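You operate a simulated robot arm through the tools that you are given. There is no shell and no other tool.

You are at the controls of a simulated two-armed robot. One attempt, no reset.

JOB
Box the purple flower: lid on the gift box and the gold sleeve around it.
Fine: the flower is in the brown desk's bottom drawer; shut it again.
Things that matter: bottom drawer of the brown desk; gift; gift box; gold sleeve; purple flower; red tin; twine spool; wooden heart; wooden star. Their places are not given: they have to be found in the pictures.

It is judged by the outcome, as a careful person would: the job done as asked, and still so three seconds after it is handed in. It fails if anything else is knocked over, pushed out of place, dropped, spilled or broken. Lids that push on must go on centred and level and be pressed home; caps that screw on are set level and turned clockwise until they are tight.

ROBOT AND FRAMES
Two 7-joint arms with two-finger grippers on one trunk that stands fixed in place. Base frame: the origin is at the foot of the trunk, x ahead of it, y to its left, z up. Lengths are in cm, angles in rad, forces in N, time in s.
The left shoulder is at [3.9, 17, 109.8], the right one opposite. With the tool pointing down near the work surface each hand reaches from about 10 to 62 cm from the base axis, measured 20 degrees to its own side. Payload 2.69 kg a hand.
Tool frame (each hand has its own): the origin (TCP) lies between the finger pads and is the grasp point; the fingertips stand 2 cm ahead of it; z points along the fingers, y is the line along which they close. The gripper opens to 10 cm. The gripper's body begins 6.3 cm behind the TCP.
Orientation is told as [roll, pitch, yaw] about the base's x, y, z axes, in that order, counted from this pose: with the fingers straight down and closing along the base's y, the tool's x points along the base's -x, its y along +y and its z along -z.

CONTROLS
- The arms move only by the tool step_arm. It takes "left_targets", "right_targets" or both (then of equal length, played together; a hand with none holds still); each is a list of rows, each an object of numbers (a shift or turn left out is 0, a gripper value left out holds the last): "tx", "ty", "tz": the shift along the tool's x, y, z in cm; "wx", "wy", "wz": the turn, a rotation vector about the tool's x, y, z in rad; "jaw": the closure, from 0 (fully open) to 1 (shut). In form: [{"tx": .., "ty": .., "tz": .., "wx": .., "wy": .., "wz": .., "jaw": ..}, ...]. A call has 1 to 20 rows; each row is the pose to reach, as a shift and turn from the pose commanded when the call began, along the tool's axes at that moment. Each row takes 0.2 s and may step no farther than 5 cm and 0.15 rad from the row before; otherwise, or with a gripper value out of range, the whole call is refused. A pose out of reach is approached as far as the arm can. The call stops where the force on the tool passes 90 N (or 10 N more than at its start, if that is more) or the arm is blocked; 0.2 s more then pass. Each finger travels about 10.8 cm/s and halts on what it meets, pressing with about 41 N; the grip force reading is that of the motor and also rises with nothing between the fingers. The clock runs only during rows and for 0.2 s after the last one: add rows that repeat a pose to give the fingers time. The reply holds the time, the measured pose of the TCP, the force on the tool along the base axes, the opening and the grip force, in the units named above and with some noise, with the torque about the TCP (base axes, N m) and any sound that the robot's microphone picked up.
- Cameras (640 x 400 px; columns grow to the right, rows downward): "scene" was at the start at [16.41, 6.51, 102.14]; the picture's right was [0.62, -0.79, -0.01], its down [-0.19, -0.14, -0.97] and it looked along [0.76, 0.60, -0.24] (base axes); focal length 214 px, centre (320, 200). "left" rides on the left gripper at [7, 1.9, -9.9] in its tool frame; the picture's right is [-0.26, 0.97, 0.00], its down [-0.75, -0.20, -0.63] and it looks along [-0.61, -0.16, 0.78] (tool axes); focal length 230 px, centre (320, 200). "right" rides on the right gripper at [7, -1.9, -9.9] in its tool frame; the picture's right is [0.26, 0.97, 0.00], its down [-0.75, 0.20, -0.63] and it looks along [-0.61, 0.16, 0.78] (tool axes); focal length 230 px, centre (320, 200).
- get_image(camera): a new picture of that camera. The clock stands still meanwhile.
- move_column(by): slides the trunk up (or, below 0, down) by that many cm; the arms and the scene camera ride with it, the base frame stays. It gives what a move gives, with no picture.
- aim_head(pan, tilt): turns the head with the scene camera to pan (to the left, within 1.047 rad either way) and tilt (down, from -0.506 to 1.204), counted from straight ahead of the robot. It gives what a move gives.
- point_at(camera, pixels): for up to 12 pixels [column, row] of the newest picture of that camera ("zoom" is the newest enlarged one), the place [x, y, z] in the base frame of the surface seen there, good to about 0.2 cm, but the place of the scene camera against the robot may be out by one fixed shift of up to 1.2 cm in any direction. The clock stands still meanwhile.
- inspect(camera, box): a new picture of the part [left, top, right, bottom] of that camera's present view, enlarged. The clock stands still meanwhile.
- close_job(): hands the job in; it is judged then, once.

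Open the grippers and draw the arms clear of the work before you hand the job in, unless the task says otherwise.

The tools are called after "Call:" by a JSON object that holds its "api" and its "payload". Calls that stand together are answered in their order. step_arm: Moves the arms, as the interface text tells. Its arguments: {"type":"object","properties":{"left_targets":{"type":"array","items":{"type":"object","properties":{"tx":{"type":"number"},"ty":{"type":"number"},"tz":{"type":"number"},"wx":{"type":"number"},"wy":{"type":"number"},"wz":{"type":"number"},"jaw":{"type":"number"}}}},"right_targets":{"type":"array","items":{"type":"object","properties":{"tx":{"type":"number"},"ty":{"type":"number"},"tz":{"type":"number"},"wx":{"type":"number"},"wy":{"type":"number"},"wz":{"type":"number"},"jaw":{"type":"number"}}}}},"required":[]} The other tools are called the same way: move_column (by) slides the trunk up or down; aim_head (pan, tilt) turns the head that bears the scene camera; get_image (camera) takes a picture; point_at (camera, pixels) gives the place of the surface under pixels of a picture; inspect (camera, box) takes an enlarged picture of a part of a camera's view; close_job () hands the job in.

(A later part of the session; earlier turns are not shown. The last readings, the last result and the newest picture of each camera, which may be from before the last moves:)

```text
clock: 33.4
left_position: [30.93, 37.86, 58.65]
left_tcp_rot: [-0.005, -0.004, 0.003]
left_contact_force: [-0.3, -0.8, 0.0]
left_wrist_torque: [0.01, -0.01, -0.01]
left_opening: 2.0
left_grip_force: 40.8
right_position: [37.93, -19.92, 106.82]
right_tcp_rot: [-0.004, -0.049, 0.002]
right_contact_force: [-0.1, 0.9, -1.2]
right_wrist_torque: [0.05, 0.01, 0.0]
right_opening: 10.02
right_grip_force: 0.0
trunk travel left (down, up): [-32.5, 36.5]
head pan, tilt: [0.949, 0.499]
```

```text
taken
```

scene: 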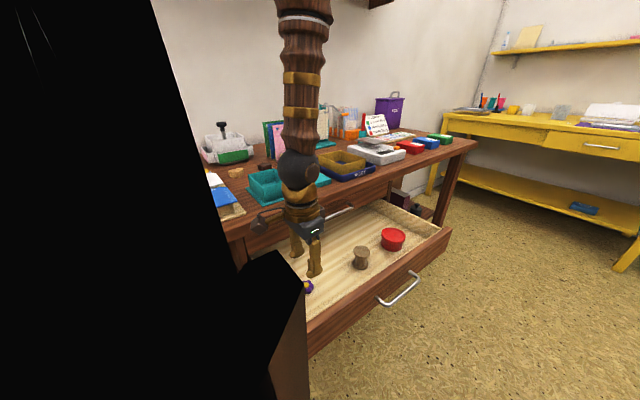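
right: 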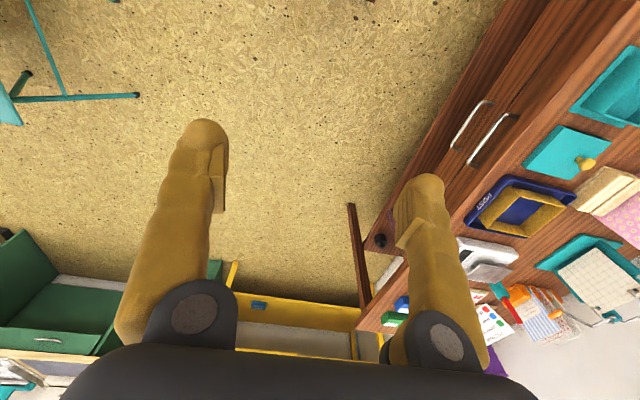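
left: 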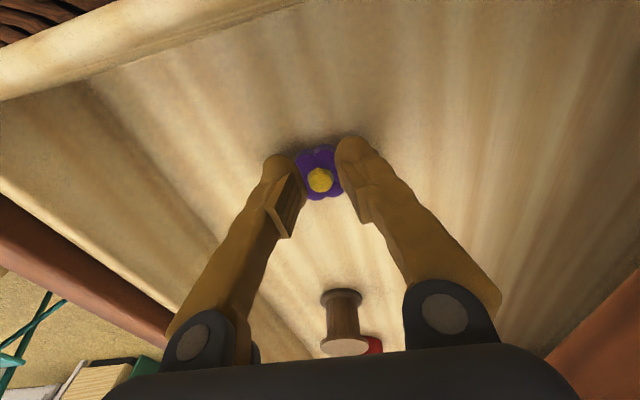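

The flower is held (opening 2.0, 40.8 N). I'll lift it straight up above the desk level and look.

Call:
{"api": "step_arm", "payload": {"left_targets": [{"tz": -2}, {"tz": -5}, {"tz": -9}, {"tz": -13}, {"tz": -17}, {"tz": -21}, {"tz": -25}, {"tz": -28}, {"tz": -30}, {"tz": -30}]}}

Call:
{"api": "get_image", "payload": {"camera": "left"}}

Call:
{"api": "get_image", "payload": {"camera": "scene"}}

```text
clock: 35.6
left_position: [30.67, 37.86, 88.57]
left_tcp_rot: [-0.005, -0.001, 0.004]
left_contact_force: [0.5, -0.7, 0.4]
left_wrist_torque: [-0.04, 0.01, -0.02]
left_opening: 0.0
left_grip_force: 29.3
right_position: [37.93, -19.86, 106.82]
right_tcp_rot: [-0.004, -0.049, 0.001]
right_contact_force: [-0.4, -0.3, 0.3]
right_wrist_torque: [-0.02, 0.0, -0.03]
right_opening: 10.0
right_grip_force: 0.1
trunk travel left (down, up): [-32.5, 36.5]
head pan, tilt: [0.949, 0.499]
```

```text
taken
```

left: 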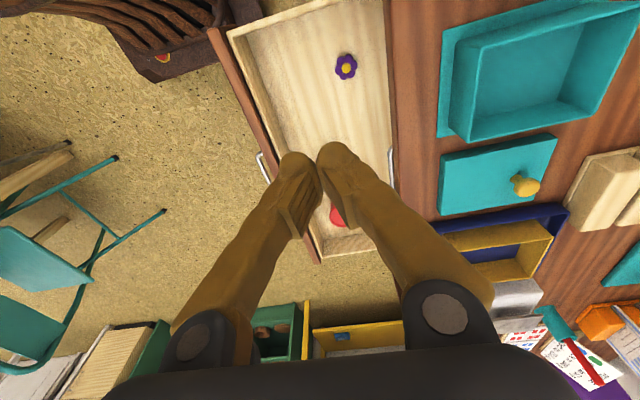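

```text
taken
```

scene: 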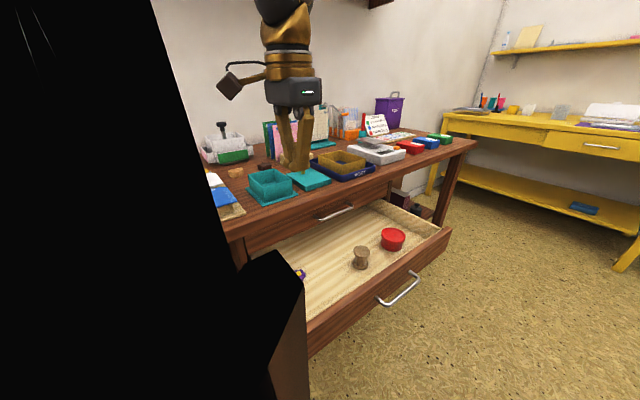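

The flower slipped out and lies in the drawer at (346,66). I'll measure where it is now.

Call:
{"api": "inspect", "payload": {"camera": "left", "box": [298, 36, 394, 96]}}

Call:
{"api": "point_at", "payload": {"camera": "left", "pixels": [[346, 68], [337, 67], [356, 66], [346, 55], [346, 78], [360, 80], [335, 80]]}}

```text
6.67 times, centred on (346, 66) of left
```

zoom: 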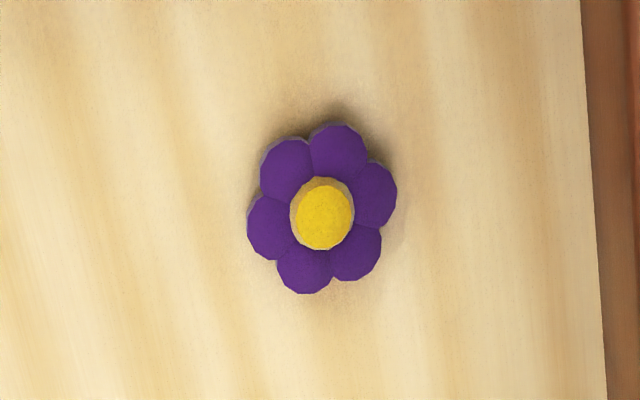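

```text
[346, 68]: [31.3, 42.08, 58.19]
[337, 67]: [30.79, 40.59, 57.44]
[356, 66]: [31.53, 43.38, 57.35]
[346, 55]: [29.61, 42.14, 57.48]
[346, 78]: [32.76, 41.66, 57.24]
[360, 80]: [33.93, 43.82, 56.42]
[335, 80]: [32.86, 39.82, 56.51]
```

The flower landed upright at (31.3, 42.0), nearer the desk edge. Its petal flats face along base x, so I'll turn the hand 85° (closing along x, camera toward the robot) and then lean it slightly back from the desk for a firmer grip.

Call:
{"api": "step_arm", "payload": {"left_targets": [{"wz": -0.15, "jaw": 0.5}, {"wz": -0.3}, {"wz": -0.45}, {"wz": -0.6}, {"wz": -0.75}, {"wz": -0.9}, {"wz": -1.05}, {"wz": -1.2}, {"wz": -1.35}, {"wz": -1.48}, {"wz": -1.48}]}}

Call:
{"api": "step_arm", "payload": {"left_targets": [{"wy": -0.1}, {"wy": -0.2}, {"wy": -0.2}]}}

Call:
{"api": "get_image", "payload": {"camera": "left"}}

```text
clock: 38.0
left_position: [30.65, 37.83, 88.66]
left_tcp_rot: [-0.003, 0.005, 1.485]
left_contact_force: [-0.5, 0.1, 0.1]
left_wrist_torque: [-0.04, 0.0, 0.0]
left_opening: 4.98
left_grip_force: 0.1
right_position: [37.87, -19.83, 106.96]
right_tcp_rot: [-0.003, -0.048, 0.002]
right_contact_force: [0.1, -0.1, 0.2]
right_wrist_torque: [0.0, 0.01, -0.03]
right_opening: 10.02
right_grip_force: 0.0
trunk travel left (down, up): [-32.5, 36.5]
head pan, tilt: [0.949, 0.499]
```

```text
clock: 38.8
left_position: [30.58, 37.9, 88.71]
left_tcp_rot: [-0.004, -0.196, 1.483]
left_contact_force: [-1.0, -0.4, -0.1]
left_wrist_torque: [0.01, -0.03, 0.0]
left_opening: 5.0
left_grip_force: 0.1
right_position: [38.02, -19.78, 106.82]
right_tcp_rot: [-0.005, -0.048, 0.003]
right_contact_force: [0.0, -0.4, 0.2]
right_wrist_torque: [-0.02, 0.02, -0.01]
right_opening: 9.99
right_grip_force: 0.0
trunk travel left (down, up): [-32.5, 36.5]
head pan, tilt: [0.949, 0.499]
```

```text
taken
```

left: 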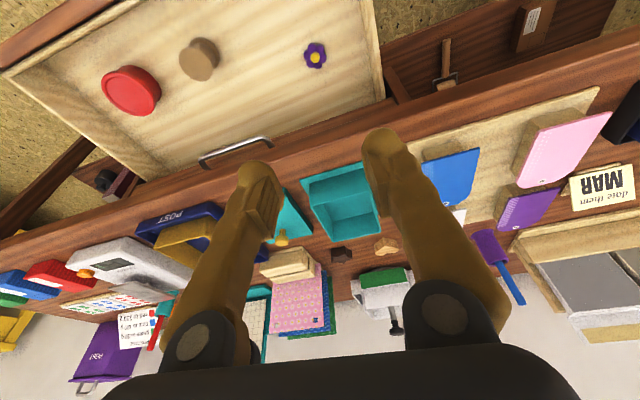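

The hand now leans back correctly (tool axis toward +y, down). The flower is at (316,54); I'll re-measure it from this view.

Call:
{"api": "point_at", "payload": {"camera": "left", "pixels": [[315, 55], [305, 55], [326, 55], [316, 43], [316, 67], [330, 70], [300, 70], [384, 130], [300, 140]]}}

Call:
{"api": "inspect", "payload": {"camera": "left", "box": [268, 26, 364, 86]}}

```text
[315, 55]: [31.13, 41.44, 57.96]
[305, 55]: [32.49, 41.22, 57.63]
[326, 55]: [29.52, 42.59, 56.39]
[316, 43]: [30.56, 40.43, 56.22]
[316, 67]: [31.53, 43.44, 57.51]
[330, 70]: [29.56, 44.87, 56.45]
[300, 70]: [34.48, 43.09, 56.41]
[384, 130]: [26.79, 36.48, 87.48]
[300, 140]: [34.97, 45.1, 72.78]
```

```text
6.67 times, centred on (316, 56) of left
```

zoom: 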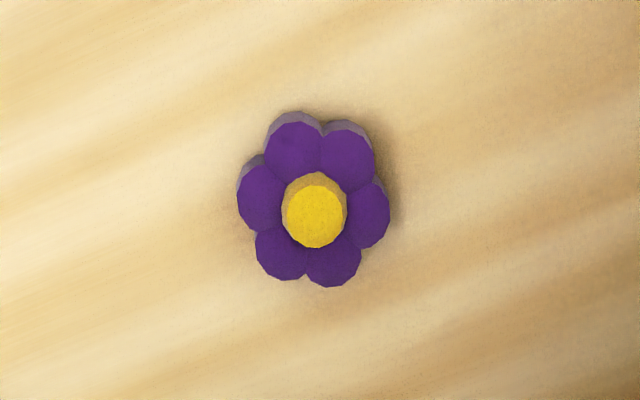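

The flower's centre is at (31.2, 41.75). I'll descend along a straight line to about 4 cm above it and check clearance from the desk edge.

Call:
{"api": "step_arm", "payload": {"left_targets": [{"tx": 0.35, "ty": -0.05, "tz": 4.3, "wz": -0.05}, {"tx": 0.7, "ty": -0.1, "tz": 8.6, "wz": -0.1}, {"tx": 1.05, "ty": -0.13, "tz": 12.9, "wz": -0.1}, {"tx": 1.4, "ty": -0.17, "tz": 17.2, "wz": -0.1}, {"tx": 1.75, "ty": -0.2, "tz": 21.5, "wz": -0.1}, {"tx": 2.1, "ty": -0.25, "tz": 25.5, "wz": -0.1}, {"tx": 2.1, "ty": -0.25, "tz": 25.5, "wz": -0.1}]}}

Call:
{"api": "get_image", "payload": {"camera": "left"}}

Call:
{"api": "get_image", "payload": {"camera": "scene"}}

```text
clock: 40.4
left_position: [31.31, 40.68, 62.93]
left_tcp_rot: [-0.024, -0.193, 1.586]
left_contact_force: [-1.0, -0.1, 1.1]
left_wrist_torque: [-0.03, 0.0, 0.0]
left_opening: 5.0
left_grip_force: 0.0
right_position: [37.92, -19.84, 106.93]
right_tcp_rot: [-0.003, -0.049, 0.002]
right_contact_force: [0.5, -0.4, 0.0]
right_wrist_torque: [-0.01, 0.01, 0.0]
right_opening: 9.98
right_grip_force: 0.1
trunk travel left (down, up): [-32.5, 36.5]
head pan, tilt: [0.949, 0.499]
```

```text
taken
```

left: 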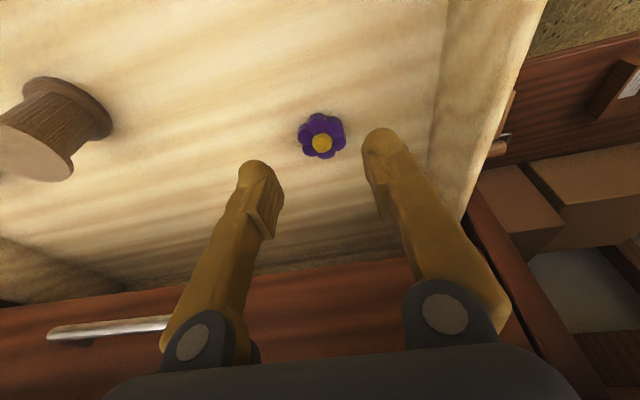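

```text
taken
```

scene: 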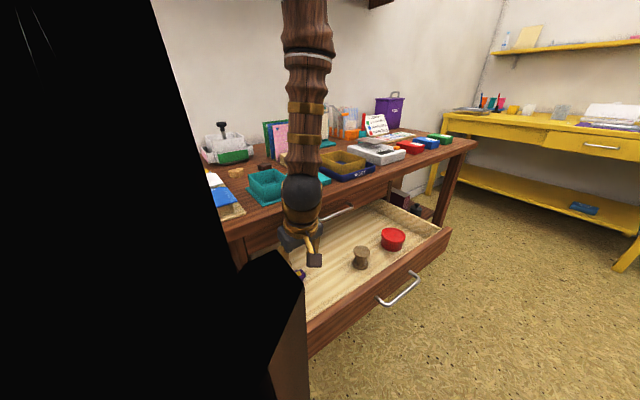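

No contact so far. I'll measure the flower and fingertips from this closer view before the final descent.

Call:
{"api": "point_at", "payload": {"camera": "left", "pixels": [[322, 144], [302, 137], [345, 135], [320, 117], [323, 157], [265, 185], [375, 165], [350, 160]]}}

Call:
{"api": "inspect", "payload": {"camera": "left", "box": [224, 85, 416, 205]}}

```text
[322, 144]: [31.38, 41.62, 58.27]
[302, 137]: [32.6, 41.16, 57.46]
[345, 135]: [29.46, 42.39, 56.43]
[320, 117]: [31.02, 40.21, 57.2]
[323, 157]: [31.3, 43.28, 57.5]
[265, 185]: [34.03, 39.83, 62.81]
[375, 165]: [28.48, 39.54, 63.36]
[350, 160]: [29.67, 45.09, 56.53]
```

```text
3.33 times, centred on (320, 145) of left
```

zoom: 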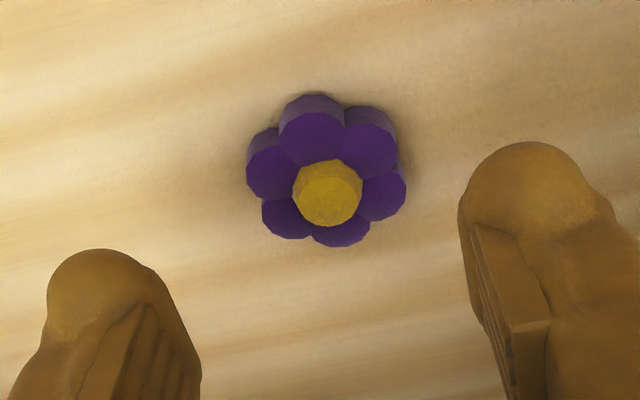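

The fingertips are rounded and the serrated pads sit farther back, which explains the slip. I'll measure where the pads begin on the fingers to choose a better grasp tilt.

Call:
{"api": "point_at", "payload": {"camera": "zoom", "pixels": [[530, 146], [475, 228], [468, 200], [512, 322], [548, 322], [500, 340], [490, 300], [472, 290], [125, 345], [170, 310], [100, 255], [140, 310]]}}

```text
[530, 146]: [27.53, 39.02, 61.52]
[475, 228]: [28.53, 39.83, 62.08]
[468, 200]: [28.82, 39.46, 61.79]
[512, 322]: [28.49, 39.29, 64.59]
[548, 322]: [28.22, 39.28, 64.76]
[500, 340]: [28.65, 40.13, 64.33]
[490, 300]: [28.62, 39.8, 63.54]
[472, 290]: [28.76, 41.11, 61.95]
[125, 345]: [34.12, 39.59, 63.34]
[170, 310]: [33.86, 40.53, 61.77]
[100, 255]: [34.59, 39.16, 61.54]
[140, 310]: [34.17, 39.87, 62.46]
```

The pads are flush down to about 1 cm from the tips, so I need to be lower and lean more. I'll add 0.3 rad of lean and come down to about 0.8 cm above floor contact.

Call:
{"api": "step_arm", "payload": {"left_targets": [{"wy": -0.1}, {"wy": -0.2, "tz": 0.5}, {"wy": -0.3, "tz": 1.5}, {"wy": -0.3, "tx": -0.12, "ty": 0.1, "tz": 2.8}, {"wy": -0.3, "tx": -0.12, "ty": 0.1, "tz": 3.8}, {"wy": -0.3, "tx": -0.12, "ty": 0.1, "tz": 3.8}]}}

Call:
{"api": "inspect", "payload": {"camera": "left", "box": [224, 85, 416, 205]}}

Call:
{"api": "get_image", "payload": {"camera": "scene"}}

```text
clock: 41.8
left_position: [31.37, 41.45, 59.36]
left_tcp_rot: [-0.028, -0.493, 1.595]
left_contact_force: [0.4, 0.0, -0.3]
left_wrist_torque: [0.02, -0.04, -0.01]
left_opening: 4.99
left_grip_force: 0.0
right_position: [37.97, -19.86, 106.9]
right_tcp_rot: [-0.004, -0.049, 0.001]
right_contact_force: [0.8, -1.1, -0.2]
right_wrist_torque: [-0.01, -0.01, 0.04]
right_opening: 10.01
right_grip_force: 0.0
trunk travel left (down, up): [-32.5, 36.5]
head pan, tilt: [0.949, 0.499]
```

```text
3.33 times, centred on (320, 145) of left
```

zoom: 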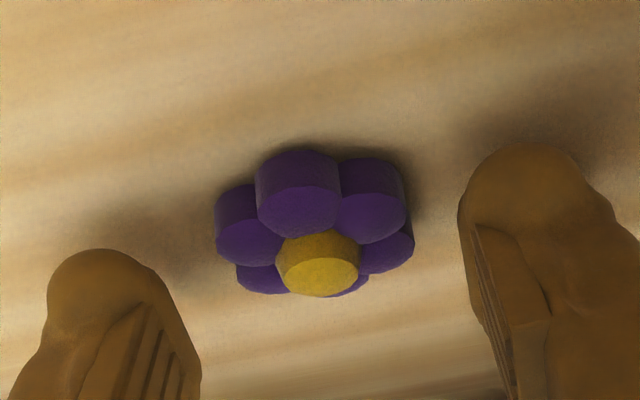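

```text
taken
```

scene: 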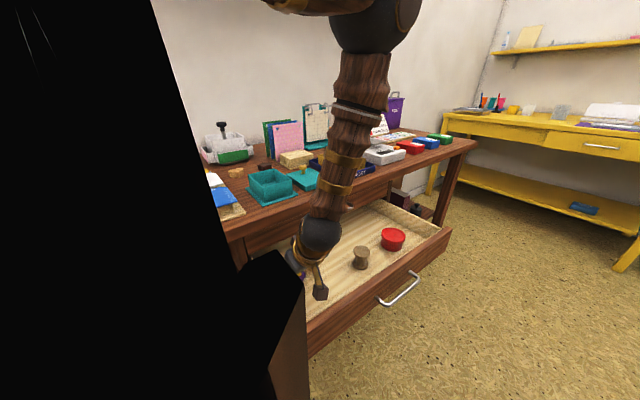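

No contact yet; the fingers straddle the flower well. I'll lower in small vertical steps until the tips just feel the drawer floor.

Call:
{"api": "step_arm", "payload": {"left_targets": [{"tx": 0.19, "tz": 0.35}, {"tx": 0.38, "tz": 0.7}, {"tx": 0.45, "tz": 0.84}, {"tx": 0.45, "tz": 0.84}]}}

```text
clock: 42.8
left_position: [31.25, 41.42, 58.7]
left_tcp_rot: [-0.032, -0.496, 1.596]
left_contact_force: [-0.5, 0.9, 27.3]
left_wrist_torque: [0.02, 0.81, 0.03]
left_opening: 5.01
left_grip_force: 0.1
right_position: [37.78, -19.86, 107.0]
right_tcp_rot: [-0.003, -0.05, 0.001]
right_contact_force: [-0.5, 0.3, -0.1]
right_wrist_torque: [0.03, 0.0, -0.01]
right_opening: 9.99
right_grip_force: 0.1
trunk travel left (down, up): [-32.5, 36.5]
head pan, tilt: [0.949, 0.499]
```

The tips touch the floor (27 N at z 58.7). I'll ease up slightly, close on the petals, and lift only a little.

Call:
{"api": "step_arm", "payload": {"left_targets": [{"tx": -0.1, "tz": -0.18}, {"tx": -0.1, "tz": -0.18, "jaw": 0.75}, {"tx": -0.1, "tz": -0.18, "jaw": 0.9}, {"tx": -0.1, "tz": -0.18, "jaw": 1}, {"tx": -0.1, "tz": -0.18, "jaw": 1}]}}

Call:
{"api": "inspect", "payload": {"camera": "left", "box": [224, 85, 416, 205]}}

```text
clock: 44.0
left_position: [31.38, 41.37, 58.7]
left_tcp_rot: [-0.029, -0.494, 1.595]
left_contact_force: [-0.1, -0.3, 0.2]
left_wrist_torque: [0.01, -0.01, 0.0]
left_opening: 2.39
left_grip_force: 41.3
right_position: [37.98, -19.79, 106.84]
right_tcp_rot: [-0.002, -0.049, 0.001]
right_contact_force: [-0.3, -0.1, 0.7]
right_wrist_torque: [0.03, -0.01, 0.01]
right_opening: 10.02
right_grip_force: 0.0
trunk travel left (down, up): [-32.5, 36.5]
head pan, tilt: [0.949, 0.499]
```

```text
3.33 times, centred on (320, 145) of left
```

zoom: 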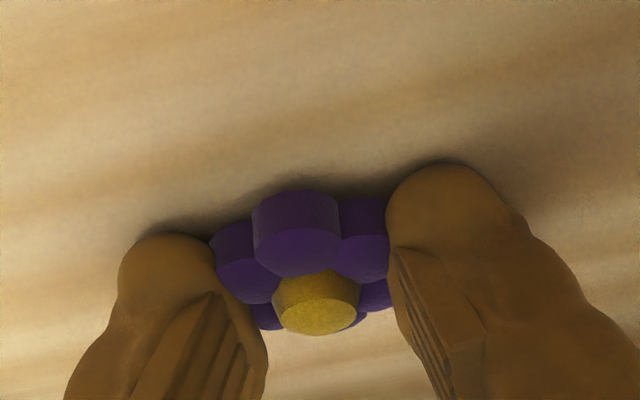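

The jaws hold the petals at 2.39 cm with 41 N. I'll lift slowly by 2 cm and check.

Call:
{"api": "step_arm", "payload": {"left_targets": [{"tx": -0.1, "tz": -0.18}, {"tx": -0.24, "tz": -0.44}, {"tx": -0.43, "tz": -0.79}, {"tx": -0.66, "tz": -1.23}, {"tx": -0.95, "tz": -1.76}, {"tx": -0.95, "tz": -1.76}]}}

Call:
{"api": "inspect", "payload": {"camera": "left", "box": [224, 85, 416, 205]}}

```text
clock: 45.4
left_position: [31.38, 41.46, 60.77]
left_tcp_rot: [-0.028, -0.492, 1.595]
left_contact_force: [-0.3, -0.4, -0.4]
left_wrist_torque: [-0.02, -0.01, 0.02]
left_opening: 2.31
left_grip_force: 40.9
right_position: [37.97, -19.85, 106.81]
right_tcp_rot: [-0.002, -0.048, 0.001]
right_contact_force: [-0.3, -0.1, 0.4]
right_wrist_torque: [-0.01, 0.0, -0.01]
right_opening: 10.02
right_grip_force: 0.1
trunk travel left (down, up): [-32.5, 36.5]
head pan, tilt: [0.949, 0.499]
```

```text
3.33 times, centred on (320, 145) of left
```

zoom: 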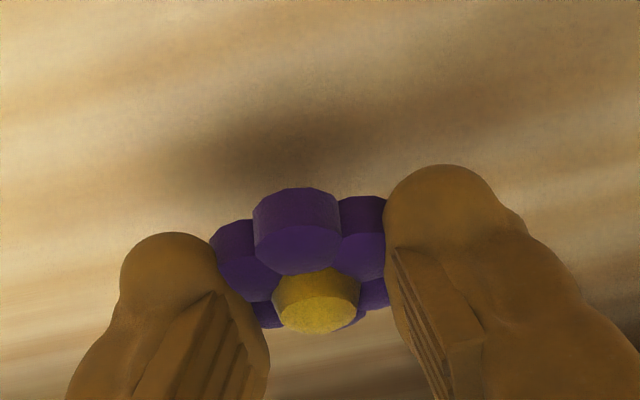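

The flower is off the floor and held. I'll keep lifting at a moderate pace, straight up along the desk edge, and watch for creep.

Call:
{"api": "step_arm", "payload": {"left_targets": [{"tx": -0.47, "tz": -0.88}, {"tx": -1.18, "tz": -2.2}, {"tx": -2.13, "tz": -3.96}, {"tx": -3.07, "tz": -5.73}, {"tx": -3.55, "tz": -6.6}]}}

Call:
{"api": "inspect", "payload": {"camera": "left", "box": [224, 85, 416, 205]}}

```text
clock: 46.6
left_position: [31.29, 41.51, 68.28]
left_tcp_rot: [-0.028, -0.492, 1.595]
left_contact_force: [0.0, -0.8, -0.5]
left_wrist_torque: [0.01, 0.0, 0.0]
left_opening: 2.14
left_grip_force: 40.8
right_position: [38.01, -19.81, 106.96]
right_tcp_rot: [-0.005, -0.048, 0.001]
right_contact_force: [0.2, 0.6, 0.2]
right_wrist_torque: [0.0, 0.03, -0.04]
right_opening: 10.0
right_grip_force: 0.0
trunk travel left (down, up): [-32.5, 36.5]
head pan, tilt: [0.949, 0.499]
```

```text
3.33 times, centred on (320, 145) of left
```

zoom: 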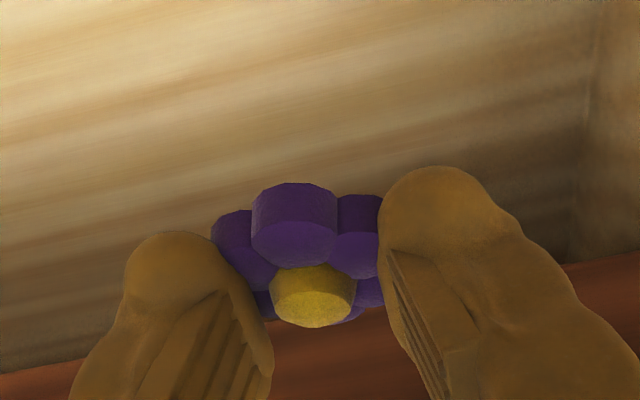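

The opening is creeping (2.39→2.14): the petals still sit on the rounded tips, so it would slip out later. I'll set the flower gently back down and regrip with more lean so the flat pads engage.

Call:
{"api": "step_arm", "payload": {"left_targets": [{"tx": 1.42, "tz": 2.64}, {"tx": 2.84, "tz": 5.3}, {"tx": 3.78, "tz": 7.05}, {"tx": 4.2, "tz": 7.8}, {"tx": 4.35, "tz": 8.1}]}}

Call:
{"api": "inspect", "payload": {"camera": "left", "box": [224, 85, 416, 205]}}

```text
clock: 47.8
left_position: [31.28, 41.48, 59.09]
left_tcp_rot: [-0.027, -0.493, 1.595]
left_contact_force: [-0.8, -0.4, 0.2]
left_wrist_torque: [0.03, -0.01, 0.02]
left_opening: 0.04
left_grip_force: 29.6
right_position: [37.94, -19.89, 106.86]
right_tcp_rot: [-0.005, -0.05, 0.004]
right_contact_force: [-0.1, -0.6, 0.5]
right_wrist_torque: [-0.03, 0.03, -0.02]
right_opening: 10.0
right_grip_force: 0.1
trunk travel left (down, up): [-32.5, 36.5]
head pan, tilt: [0.949, 0.499]
```

```text
3.33 times, centred on (320, 145) of left
```

zoom: 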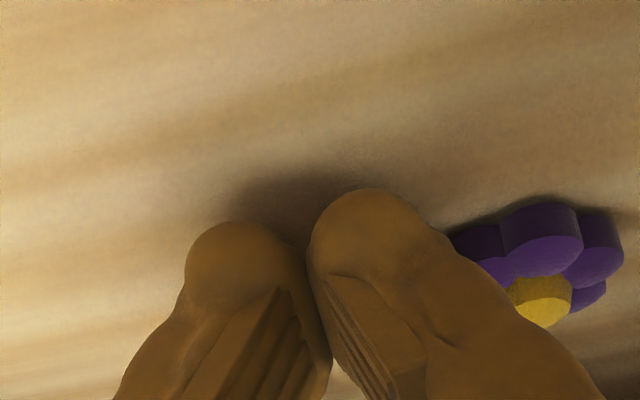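

It slipped out near the bottom and now lies upright beside the fingers. I'll rise a little and relocate it.

Call:
{"api": "step_arm", "payload": {"left_targets": [{"tx": -0.95, "tz": -1.76, "jaw": 0.5}, {"tx": -2.4, "tz": -4.4}, {"tx": -3.8, "tz": -7}, {"tx": -3.8, "tz": -7}]}}

Call:
{"api": "get_image", "payload": {"camera": "left"}}

```text
clock: 48.8
left_position: [31.06, 41.48, 67.04]
left_tcp_rot: [-0.028, -0.491, 1.595]
left_contact_force: [1.1, 0.5, -0.2]
left_wrist_torque: [0.02, 0.01, 0.0]
left_opening: 4.99
left_grip_force: 0.2
right_position: [38.05, -19.83, 106.73]
right_tcp_rot: [-0.004, -0.049, 0.002]
right_contact_force: [1.2, -0.6, -0.8]
right_wrist_torque: [0.0, 0.0, 0.01]
right_opening: 10.0
right_grip_force: 0.0
trunk travel left (down, up): [-32.5, 36.5]
head pan, tilt: [0.949, 0.499]
```

```text
taken
```

left: 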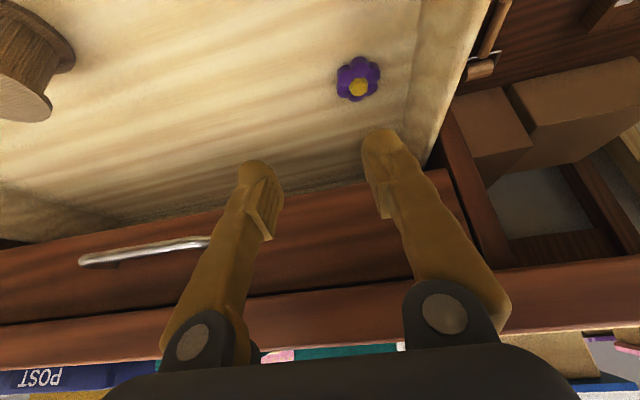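

I see the flower upright at (358,80), near the drawer's left side wall. I'll measure it and the wall, and enlarge it for its petal orientation.

Call:
{"api": "point_at", "payload": {"camera": "left", "pixels": [[358, 87], [339, 80], [379, 78], [357, 60], [358, 98], [405, 90], [425, 90], [375, 105], [410, 60], [440, 60]]}}

Call:
{"api": "inspect", "payload": {"camera": "left", "box": [310, 50, 406, 110]}}

```text
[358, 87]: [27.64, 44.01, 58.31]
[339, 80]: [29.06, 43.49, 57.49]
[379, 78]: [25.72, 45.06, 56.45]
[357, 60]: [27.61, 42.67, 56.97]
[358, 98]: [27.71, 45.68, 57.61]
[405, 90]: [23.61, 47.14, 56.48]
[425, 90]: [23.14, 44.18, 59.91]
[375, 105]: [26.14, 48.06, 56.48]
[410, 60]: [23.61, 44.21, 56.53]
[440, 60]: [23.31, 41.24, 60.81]
```

```text
6.67 times, centred on (358, 80) of left
```

zoom: 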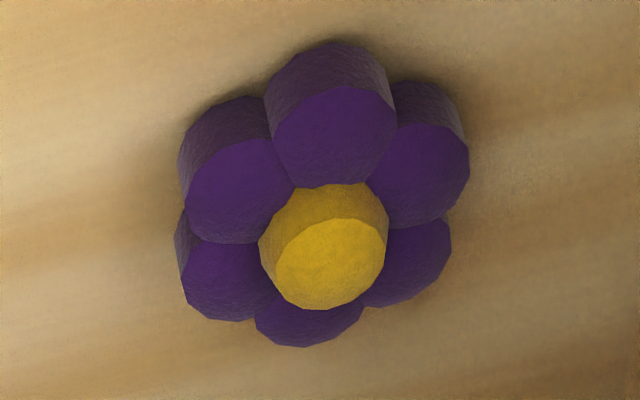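

The flower is now at (27.6, 44.2), its flats facing x, with the side wall's inner face at x≈23.6. I'll lean the hand further to about 0.85 rad, then add a slight yaw so the gripper body clears that wall.

Call:
{"api": "step_arm", "payload": {"left_targets": [{"wy": -0.12, "jaw": 0.4}, {"wy": -0.24}, {"wy": -0.36}, {"wy": -0.36}]}}

Call:
{"api": "step_arm", "payload": {"left_targets": [{"wx": -0.056, "wz": -0.05}, {"wx": -0.113, "wz": -0.099}, {"wx": -0.113, "wz": -0.099}]}}

Call:
{"api": "get_image", "payload": {"camera": "left"}}

Call:
{"api": "get_image", "payload": {"camera": "scene"}}

```text
clock: 49.8
left_position: [31.1, 41.59, 66.91]
left_tcp_rot: [-0.031, -0.853, 1.608]
left_contact_force: [-0.5, 0.6, 0.7]
left_wrist_torque: [0.02, -0.03, -0.02]
left_opening: 5.99
left_grip_force: 0.1
right_position: [37.98, -19.89, 106.91]
right_tcp_rot: [-0.003, -0.049, 0.001]
right_contact_force: [-0.2, -0.2, 0.1]
right_wrist_torque: [0.01, -0.03, 0.05]
right_opening: 9.99
right_grip_force: 0.1
trunk travel left (down, up): [-32.5, 36.5]
head pan, tilt: [0.949, 0.499]
```

```text
clock: 50.6
left_position: [31.06, 41.5, 66.84]
left_tcp_rot: [-0.032, -0.85, 1.76]
left_contact_force: [-0.1, -0.7, 0.0]
left_wrist_torque: [0.03, 0.03, 0.01]
left_opening: 5.99
left_grip_force: 0.0
right_position: [37.9, -19.87, 106.84]
right_tcp_rot: [-0.003, -0.048, 0.003]
right_contact_force: [0.3, -0.6, -0.4]
right_wrist_torque: [0.03, -0.01, -0.01]
right_opening: 10.0
right_grip_force: 0.1
trunk travel left (down, up): [-32.5, 36.5]
head pan, tilt: [0.949, 0.499]
```

```text
taken
```

left: 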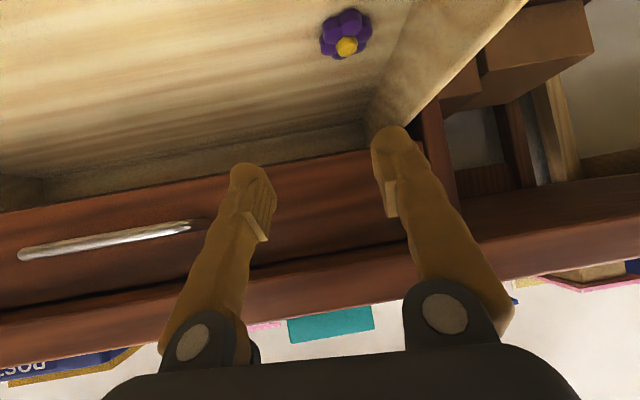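

```text
taken
```

scene: 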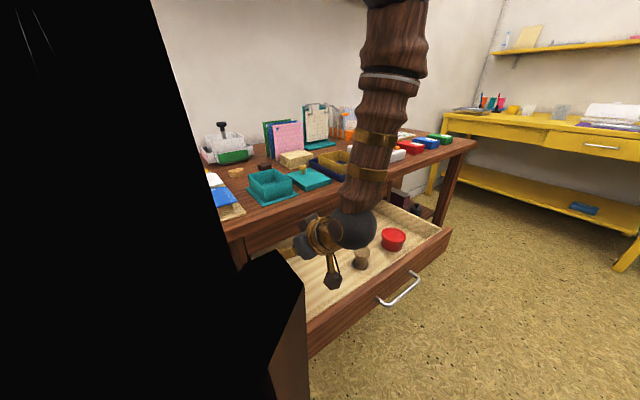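

The hand clears everything so far. I'll move over the flower, staying about 3 cm above the floor contact height.

Call:
{"api": "step_arm", "payload": {"left_targets": [{"tx": 0.5, "ty": 0.8, "tz": 2}, {"tx": 1.1, "ty": 1.4, "tz": 3.8}, {"tx": 1.69, "ty": 1.84, "tz": 5.41}, {"tx": 1.69, "ty": 1.84, "tz": 5.41}]}}

Call:
{"api": "get_image", "payload": {"camera": "left"}}

Call:
{"api": "get_image", "payload": {"camera": "scene"}}

```text
clock: 51.6
left_position: [28.94, 44.24, 61.99]
left_tcp_rot: [-0.035, -0.849, 1.76]
left_contact_force: [0.5, 0.0, 0.7]
left_wrist_torque: [0.03, 0.01, -0.04]
left_opening: 5.99
left_grip_force: 0.0
right_position: [37.96, -19.83, 106.81]
right_tcp_rot: [-0.004, -0.047, 0.001]
right_contact_force: [0.1, 0.8, -1.0]
right_wrist_torque: [0.02, 0.01, -0.01]
right_opening: 10.0
right_grip_force: 0.1
trunk travel left (down, up): [-32.5, 36.5]
head pan, tilt: [0.949, 0.499]
```

```text
taken
```

left: 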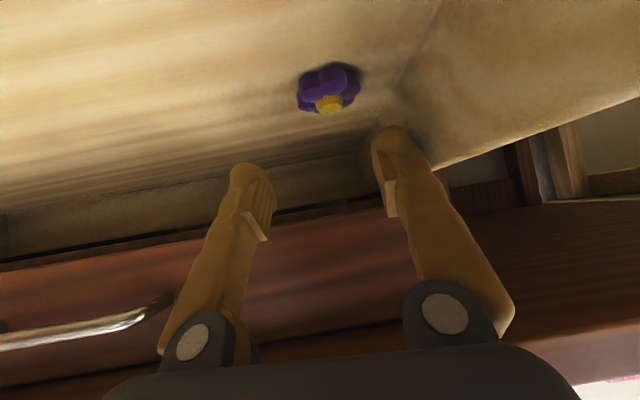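

```text
taken
```

scene: 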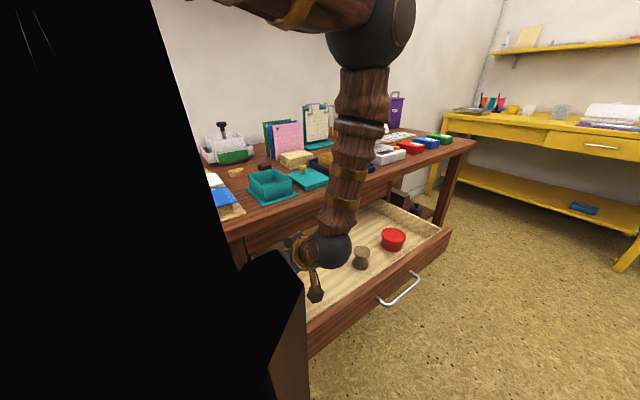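

Still no contact. I'll measure the flower and side wall from here.

Call:
{"api": "point_at", "payload": {"camera": "left", "pixels": [[330, 106], [300, 95], [358, 85], [330, 68], [310, 108], [385, 90], [410, 100], [248, 175], [390, 140]]}}

```text
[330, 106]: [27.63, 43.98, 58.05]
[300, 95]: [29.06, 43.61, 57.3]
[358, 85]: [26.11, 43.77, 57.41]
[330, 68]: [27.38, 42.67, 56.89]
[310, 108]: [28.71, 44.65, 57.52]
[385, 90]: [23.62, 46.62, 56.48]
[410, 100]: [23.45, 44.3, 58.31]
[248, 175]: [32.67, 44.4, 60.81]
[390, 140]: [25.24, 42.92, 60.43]
```

The flower centre is (27.65, 44.1). I'll widen slightly, shift 0.35 cm toward the wall so the finger passes beside the petal, and descend to just above contact.

Call:
{"api": "step_arm", "payload": {"left_targets": [{"ty": 0.36, "jaw": 0.35}, {"tx": 0.6, "ty": 0.36, "tz": 0.5}, {"tx": 1.3, "ty": 0.36, "tz": 1.1}, {"tx": 2.0, "ty": 0.36, "tz": 1.68}, {"tx": 2.45, "ty": 0.36, "tz": 2.06}, {"tx": 2.45, "ty": 0.36, "tz": 2.06}]}}

Call:
{"api": "inspect", "payload": {"camera": "left", "box": [200, 50, 440, 200]}}

Call:
{"api": "inspect", "payload": {"camera": "scene", "box": [220, 180, 412, 300]}}

```text
clock: 53.0
left_position: [28.67, 44.14, 59.03]
left_tcp_rot: [-0.033, -0.851, 1.757]
left_contact_force: [0.5, 0.2, 0.9]
left_wrist_torque: [0.02, -0.01, -0.02]
left_opening: 6.49
left_grip_force: 0.0
right_position: [37.8, -19.91, 106.77]
right_tcp_rot: [-0.004, -0.049, 0.002]
right_contact_force: [-0.7, 0.4, -0.3]
right_wrist_torque: [0.0, 0.0, -0.01]
right_opening: 9.97
right_grip_force: 0.1
trunk travel left (down, up): [-32.5, 36.5]
head pan, tilt: [0.949, 0.499]
```

```text
2.67 times, centred on (320, 125) of left
```

zoom: 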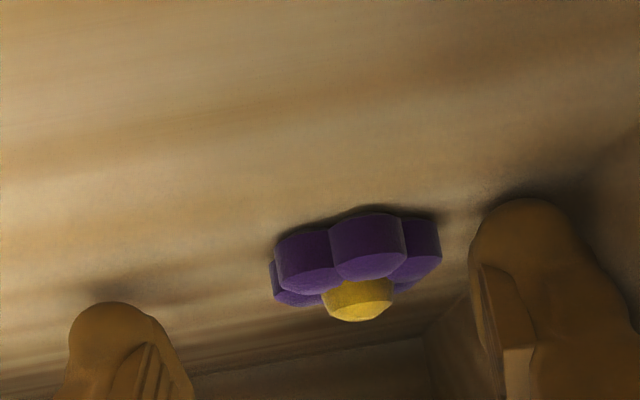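

```text
3.33 times, centred on (316, 240) of scene
```

zoom: 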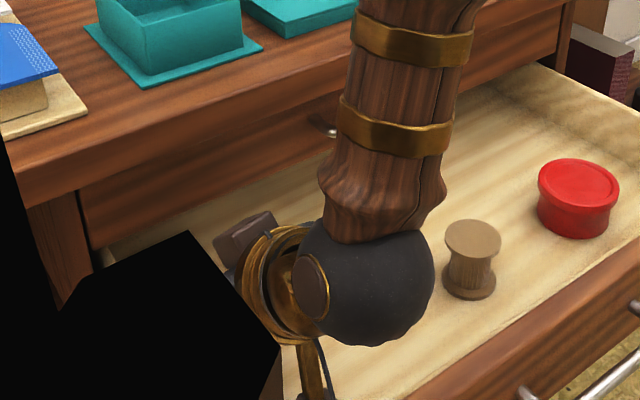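

The fingers straddle the flower with clear gaps. I'll lower in small steps until the floor is lightly touched.

Call:
{"api": "step_arm", "payload": {"left_targets": [{"tx": 0.15, "tz": 0.13}, {"tx": 0.3, "tz": 0.26}, {"tx": 0.41, "tz": 0.36}, {"tx": 0.41, "tz": 0.36}]}}

```text
clock: 54.0
left_position: [28.83, 44.16, 58.63]
left_tcp_rot: [-0.041, -0.857, 1.762]
left_contact_force: [3.1, 0.2, 32.3]
left_wrist_torque: [-0.06, 1.13, 0.35]
left_opening: 6.49
left_grip_force: 0.0
right_position: [37.92, -20.02, 106.9]
right_tcp_rot: [-0.002, -0.049, 0.001]
right_contact_force: [-0.4, -0.4, -0.1]
right_wrist_torque: [0.01, 0.02, -0.01]
right_opening: 9.99
right_grip_force: 0.1
trunk travel left (down, up): [-32.5, 36.5]
head pan, tilt: [0.949, 0.499]
```

The left finger touches first (32 N, torque shows the −x side), due to a 0.035 rad roll. I'll ease up, take out that roll, and close gradually.

Call:
{"api": "step_arm", "payload": {"left_targets": [{"tx": -0.13, "tz": -0.11, "wx": -0.02}, {"tx": -0.1, "tz": -0.09, "wx": -0.037}, {"tx": -0.1, "tz": -0.09, "wx": -0.037, "jaw": 0.6}, {"tx": -0.1, "tz": -0.09, "wx": -0.037, "jaw": 0.72}, {"tx": -0.1, "tz": -0.09, "wx": -0.037, "jaw": 1}, {"tx": -0.1, "tz": -0.09, "wx": -0.037, "jaw": 1}]}}

Call:
{"api": "inspect", "payload": {"camera": "left", "box": [200, 50, 440, 200]}}

```text
clock: 55.4
left_position: [28.69, 43.96, 58.5]
left_tcp_rot: [0.001, -0.851, 1.761]
left_contact_force: [2.7, -0.7, 13.1]
left_wrist_torque: [0.06, -0.15, 0.07]
left_opening: 2.78
left_grip_force: 40.8
right_position: [37.82, -19.88, 106.79]
right_tcp_rot: [-0.001, -0.048, 0.001]
right_contact_force: [0.0, 0.4, -0.2]
right_wrist_torque: [0.02, -0.01, 0.0]
right_opening: 10.0
right_grip_force: 0.1
trunk travel left (down, up): [-32.5, 36.5]
head pan, tilt: [0.949, 0.499]
```

```text
2.67 times, centred on (320, 125) of left
```

zoom: 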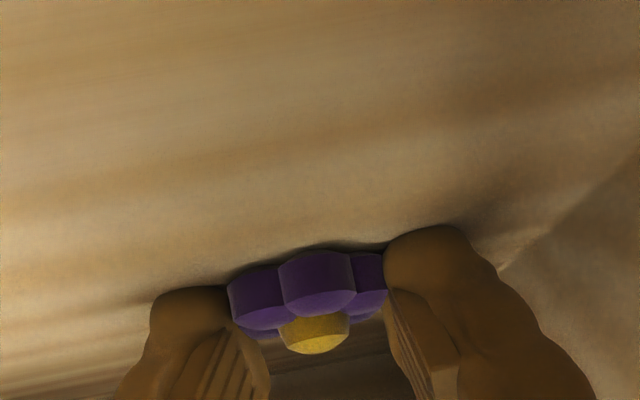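

Now the opening is 2.78, about the full petal width, so the flat pads engage. I'll lift slowly 2 cm and watch the opening.

Call:
{"api": "step_arm", "payload": {"left_targets": [{"tx": -0.15, "tz": -0.13}, {"tx": -0.4, "tz": -0.35}, {"tx": -0.75, "tz": -0.66}, {"tx": -1.1, "tz": -0.97}, {"tx": -1.5, "tz": -1.32}, {"tx": -1.5, "tz": -1.32}, {"tx": -1.5, "tz": -1.32}]}}

Call:
{"api": "inspect", "payload": {"camera": "left", "box": [200, 50, 440, 200]}}

```text
clock: 57.0
left_position: [28.63, 44.2, 60.43]
left_tcp_rot: [0.006, -0.85, 1.76]
left_contact_force: [0.2, 0.1, 0.1]
left_wrist_torque: [-0.03, 0.02, 0.02]
left_opening: 2.73
left_grip_force: 41.0
right_position: [37.86, -19.89, 106.85]
right_tcp_rot: [-0.003, -0.05, 0.002]
right_contact_force: [0.2, -0.9, 1.1]
right_wrist_torque: [-0.01, 0.0, -0.02]
right_opening: 10.0
right_grip_force: 0.0
trunk travel left (down, up): [-32.5, 36.5]
head pan, tilt: [0.949, 0.499]
```

```text
2.67 times, centred on (320, 125) of left
```

zoom: 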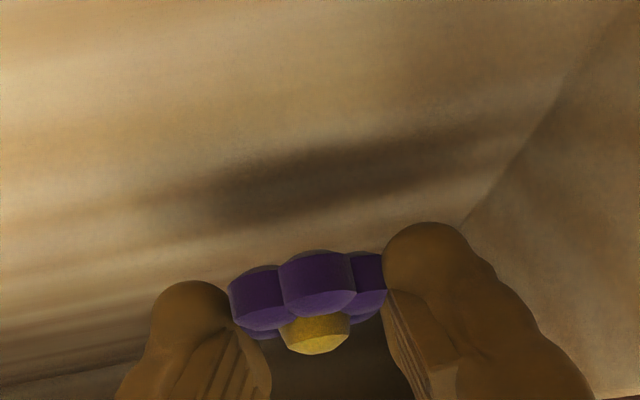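

Creep is small now (2.73). I'll back out from under the desk edge by 6 cm, then raise everything with the column.

Call:
{"api": "step_arm", "payload": {"left_targets": [{"tx": 0.88, "ty": 0.28, "tz": -1.19}, {"tx": 2.2, "ty": 0.7, "tz": -2.98}, {"tx": 3.51, "ty": 1.13, "tz": -4.76}]}}

Call:
{"api": "move_column", "payload": {"by": 25}}

Call:
{"api": "inspect", "payload": {"camera": "left", "box": [200, 50, 440, 200]}}

```text
clock: 57.8
left_position: [28.6, 38.07, 60.97]
left_tcp_rot: [0.003, -0.851, 1.758]
left_contact_force: [-0.2, -0.4, -0.7]
left_wrist_torque: [0.0, 0.02, 0.0]
left_opening: 2.7
left_grip_force: 41.5
right_position: [37.88, -19.79, 106.86]
right_tcp_rot: [-0.002, -0.049, 0.003]
right_contact_force: [1.1, -0.5, 0.4]
right_wrist_torque: [-0.01, 0.01, 0.03]
right_opening: 10.0
right_grip_force: 0.1
trunk travel left (down, up): [-32.5, 36.5]
head pan, tilt: [0.949, 0.499]
```

```text
clock: 60.4
left_position: [28.68, 38.08, 86.01]
left_tcp_rot: [0.002, -0.85, 1.758]
left_contact_force: [0.2, 1.0, 0.0]
left_wrist_torque: [-0.02, 0.0, -0.01]
left_opening: 2.74
left_grip_force: 41.2
right_position: [37.96, -20.0, 131.78]
right_tcp_rot: [-0.004, -0.048, 0.0]
right_contact_force: [0.0, 0.3, -0.5]
right_wrist_torque: [0.02, 0.0, -0.03]
right_opening: 9.98
right_grip_force: 0.1
trunk travel left (down, up): [-57.5, 11.5]
head pan, tilt: [0.949, 0.499]
```

```text
2.67 times, centred on (320, 125) of left
```

zoom: 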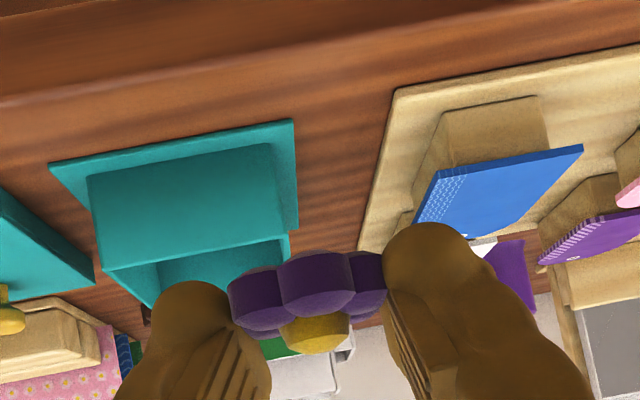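

The grip held through the raise (2.74). I'll carry the flower over the box centre at a safe height.

Call:
{"api": "step_arm", "payload": {"left_targets": [{"tx": -1.1, "ty": -0.7, "tz": 1.25}, {"tx": -2.9, "ty": -1.8, "tz": 3.3}, {"tx": -5.1, "ty": -3.2, "tz": 5.8}, {"tx": -7.2, "ty": -4.55, "tz": 8.2}, {"tx": -9.2, "ty": -5.8, "tz": 10.5}, {"tx": -10.83, "ty": -6.81, "tz": 12.33}, {"tx": -10.83, "ty": -6.81, "tz": 12.33}]}}

Call:
{"api": "get_image", "payload": {"camera": "left"}}

Call:
{"api": "get_image", "payload": {"camera": "scene"}}

```text
clock: 62.0
left_position: [32.2, 55.61, 86.06]
left_tcp_rot: [0.004, -0.851, 1.76]
left_contact_force: [0.6, 0.1, 0.2]
left_wrist_torque: [0.0, -0.03, 0.01]
left_opening: 2.7
left_grip_force: 41.4
right_position: [38.02, -19.91, 131.75]
right_tcp_rot: [-0.004, -0.047, 0.002]
right_contact_force: [0.0, 0.5, 0.0]
right_wrist_torque: [0.05, 0.0, -0.01]
right_opening: 10.03
right_grip_force: 0.1
trunk travel left (down, up): [-57.5, 11.5]
head pan, tilt: [0.949, 0.499]
```

```text
taken
```

left: 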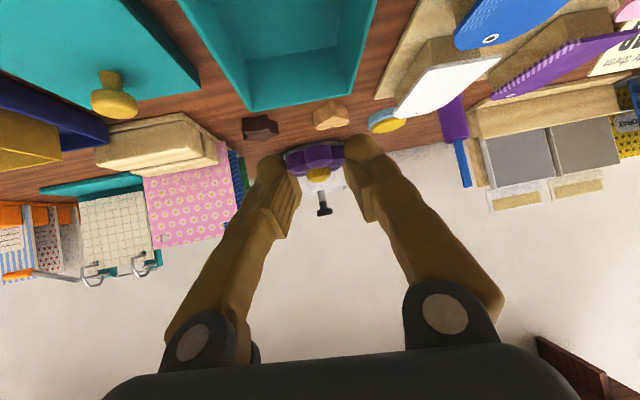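

```text
taken
```

scene: 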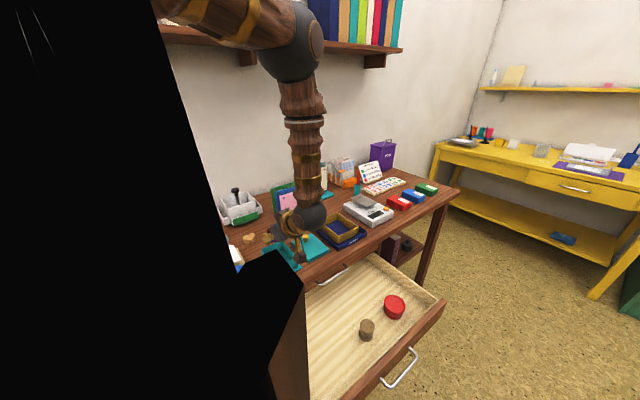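

The flower is held (2.70) above the box. I'll straighten the yaw so the fingers line up with the box walls, and centre at y≈56.1.

Call:
{"api": "step_arm", "payload": {"left_targets": [{"wx": 0.072, "wz": 0.063, "tx": -0.15, "tz": 0.2}, {"wx": 0.143, "wz": 0.125, "tx": -0.32, "tz": 0.37}, {"wx": 0.143, "wz": 0.125, "tx": -0.32, "tz": 0.37}]}}

Call:
{"api": "get_image", "payload": {"camera": "left"}}

Call:
{"api": "point_at", "payload": {"camera": "left", "pixels": [[250, 107], [360, 90], [240, 70], [270, 60], [320, 155], [300, 40]]}}

Call:
{"api": "point_at", "payload": {"camera": "scene", "pixels": [[290, 60], [250, 35], [300, 30], [330, 45], [360, 45], [305, 160], [230, 20]]}}

```text
clock: 62.8
left_position: [32.14, 55.99, 85.93]
left_tcp_rot: [0.001, -0.851, 1.569]
left_contact_force: [0.3, 0.3, -1.1]
left_wrist_torque: [0.0, 0.01, 0.01]
left_opening: 2.73
left_grip_force: 41.2
right_position: [38.03, -19.82, 131.94]
right_tcp_rot: [-0.003, -0.047, 0.001]
right_contact_force: [-0.2, -0.1, -0.3]
right_wrist_torque: [-0.01, -0.02, -0.03]
right_opening: 10.01
right_grip_force: 0.1
trunk travel left (down, up): [-57.5, 11.5]
head pan, tilt: [0.949, 0.499]
```

```text
taken
```

left: 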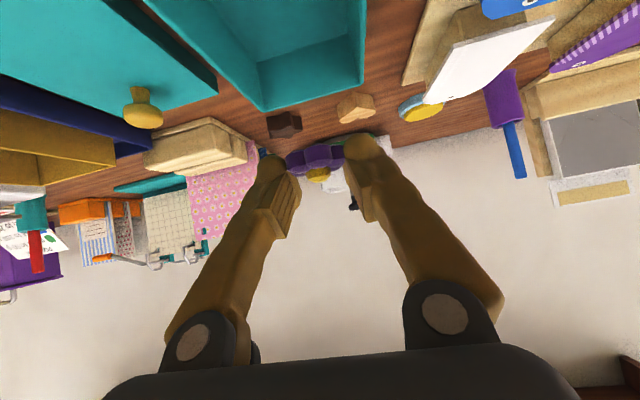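

```text
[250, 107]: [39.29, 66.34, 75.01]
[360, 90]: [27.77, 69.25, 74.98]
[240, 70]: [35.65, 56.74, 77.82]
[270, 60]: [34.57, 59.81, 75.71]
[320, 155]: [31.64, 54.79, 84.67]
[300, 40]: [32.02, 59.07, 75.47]
```

```text
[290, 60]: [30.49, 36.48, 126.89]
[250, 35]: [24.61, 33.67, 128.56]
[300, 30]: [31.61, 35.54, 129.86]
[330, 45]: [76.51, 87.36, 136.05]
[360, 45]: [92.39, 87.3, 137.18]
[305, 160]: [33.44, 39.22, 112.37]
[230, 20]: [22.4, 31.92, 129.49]
```

The box's inner wall is at x≈35.65 and its floor at z≈75.5; I'm centred at (32.15, 56). I'll lower the flower straight down into the box.

Call:
{"api": "step_arm", "payload": {"left_targets": [{"tx": 1.2, "ty": -0.1, "tz": 1.05}, {"tx": 2.6, "ty": -0.1, "tz": 2.3}, {"tx": 4.0, "ty": -0.1, "tz": 3.5}, {"tx": 5.2, "ty": -0.1, "tz": 4.55}, {"tx": 5.75, "ty": -0.1, "tz": 5.05}, {"tx": 5.75, "ty": -0.1, "tz": 5.05}]}}

Call:
{"api": "get_image", "payload": {"camera": "left"}}

Call:
{"api": "inspect", "payload": {"camera": "scene", "box": [220, 160, 412, 280]}}

```text
clock: 64.2
left_position: [32.29, 56.21, 78.13]
left_tcp_rot: [0.002, -0.847, 1.569]
left_contact_force: [-0.4, 0.4, 0.6]
left_wrist_torque: [-0.02, 0.0, -0.02]
left_opening: 2.72
left_grip_force: 41.3
right_position: [37.89, -19.89, 131.81]
right_tcp_rot: [-0.004, -0.049, 0.002]
right_contact_force: [-0.1, -0.5, -0.3]
right_wrist_torque: [-0.01, 0.0, 0.01]
right_opening: 10.02
right_grip_force: 0.0
trunk travel left (down, up): [-57.5, 11.5]
head pan, tilt: [0.949, 0.499]
```

```text
taken
```

left: 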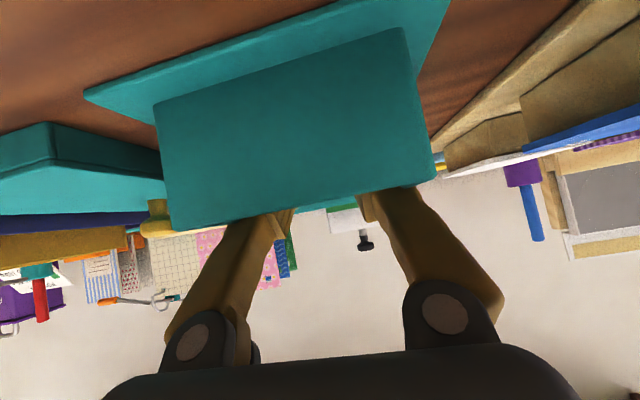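

```text
3.33 times, centred on (316, 220) of scene
```

zoom: 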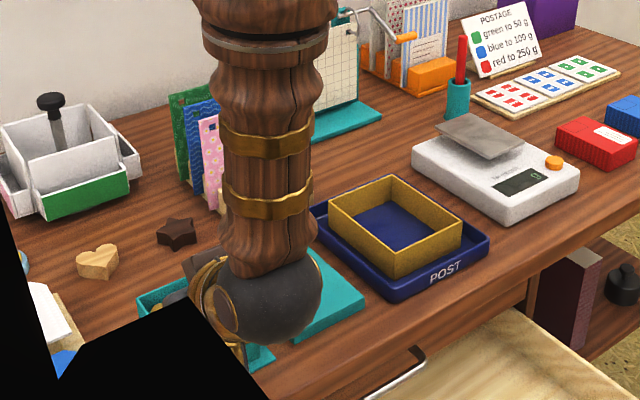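

The fingers are inside the box with no contact at z 78.1. I'll lower the last 0.3 cm and open just enough (to about 3.6 cm) to let the flower rest.

Call:
{"api": "step_arm", "payload": {"left_targets": [{"tx": 0.12, "tz": 0.1}, {"tx": 0.22, "tz": 0.19}, {"tx": 0.22, "tz": 0.19}, {"tx": 0.22, "tz": 0.19, "jaw": 0.68}, {"tx": 0.22, "tz": 0.19, "jaw": 0.63}, {"tx": 0.22, "tz": 0.19, "jaw": 0.63}]}}

```text
clock: 65.6
left_position: [32.32, 56.03, 77.82]
left_tcp_rot: [0.002, -0.85, 1.569]
left_contact_force: [0.4, -1.1, 2.0]
left_wrist_torque: [-0.04, 0.02, 0.02]
left_opening: 3.15
left_grip_force: 0.1
right_position: [37.98, -19.87, 131.78]
right_tcp_rot: [-0.002, -0.05, 0.002]
right_contact_force: [0.1, 0.3, 0.4]
right_wrist_torque: [0.01, 0.0, 0.0]
right_opening: 10.04
right_grip_force: 0.0
trunk travel left (down, up): [-57.5, 11.5]
head pan, tilt: [0.949, 0.499]
```

The opening reads 3.15, so the flower is released. I'll open a touch more and then rise slowly straight up.

Call:
{"api": "step_arm", "payload": {"left_targets": [{"jaw": 0.62}, {"jaw": 0.62}, {"tx": -0.15, "tz": -0.13}, {"tx": -0.6, "tz": -0.53}, {"tx": -1.5, "tz": -1.3}, {"tx": -3, "tz": -2.6}, {"tx": -5.2, "tz": -4.6}, {"tx": -7.5, "tz": -6.6}, {"tx": -7.5, "tz": -6.6}]}}

Call:
{"api": "get_image", "payload": {"camera": "left"}}

```text
clock: 67.6
left_position: [32.25, 56.05, 87.95]
left_tcp_rot: [-0.001, -0.849, 1.569]
left_contact_force: [-0.2, -0.2, -0.8]
left_wrist_torque: [0.01, 0.0, 0.03]
left_opening: 3.19
left_grip_force: 0.2
right_position: [37.97, -19.98, 131.73]
right_tcp_rot: [-0.003, -0.048, 0.001]
right_contact_force: [1.0, 0.7, 0.0]
right_wrist_torque: [0.01, 0.02, -0.03]
right_opening: 10.0
right_grip_force: 0.1
trunk travel left (down, up): [-57.5, 11.5]
head pan, tilt: [0.949, 0.499]
```

```text
taken
```

left: 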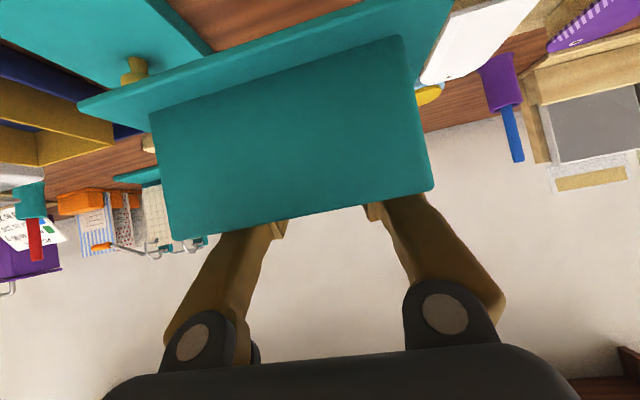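

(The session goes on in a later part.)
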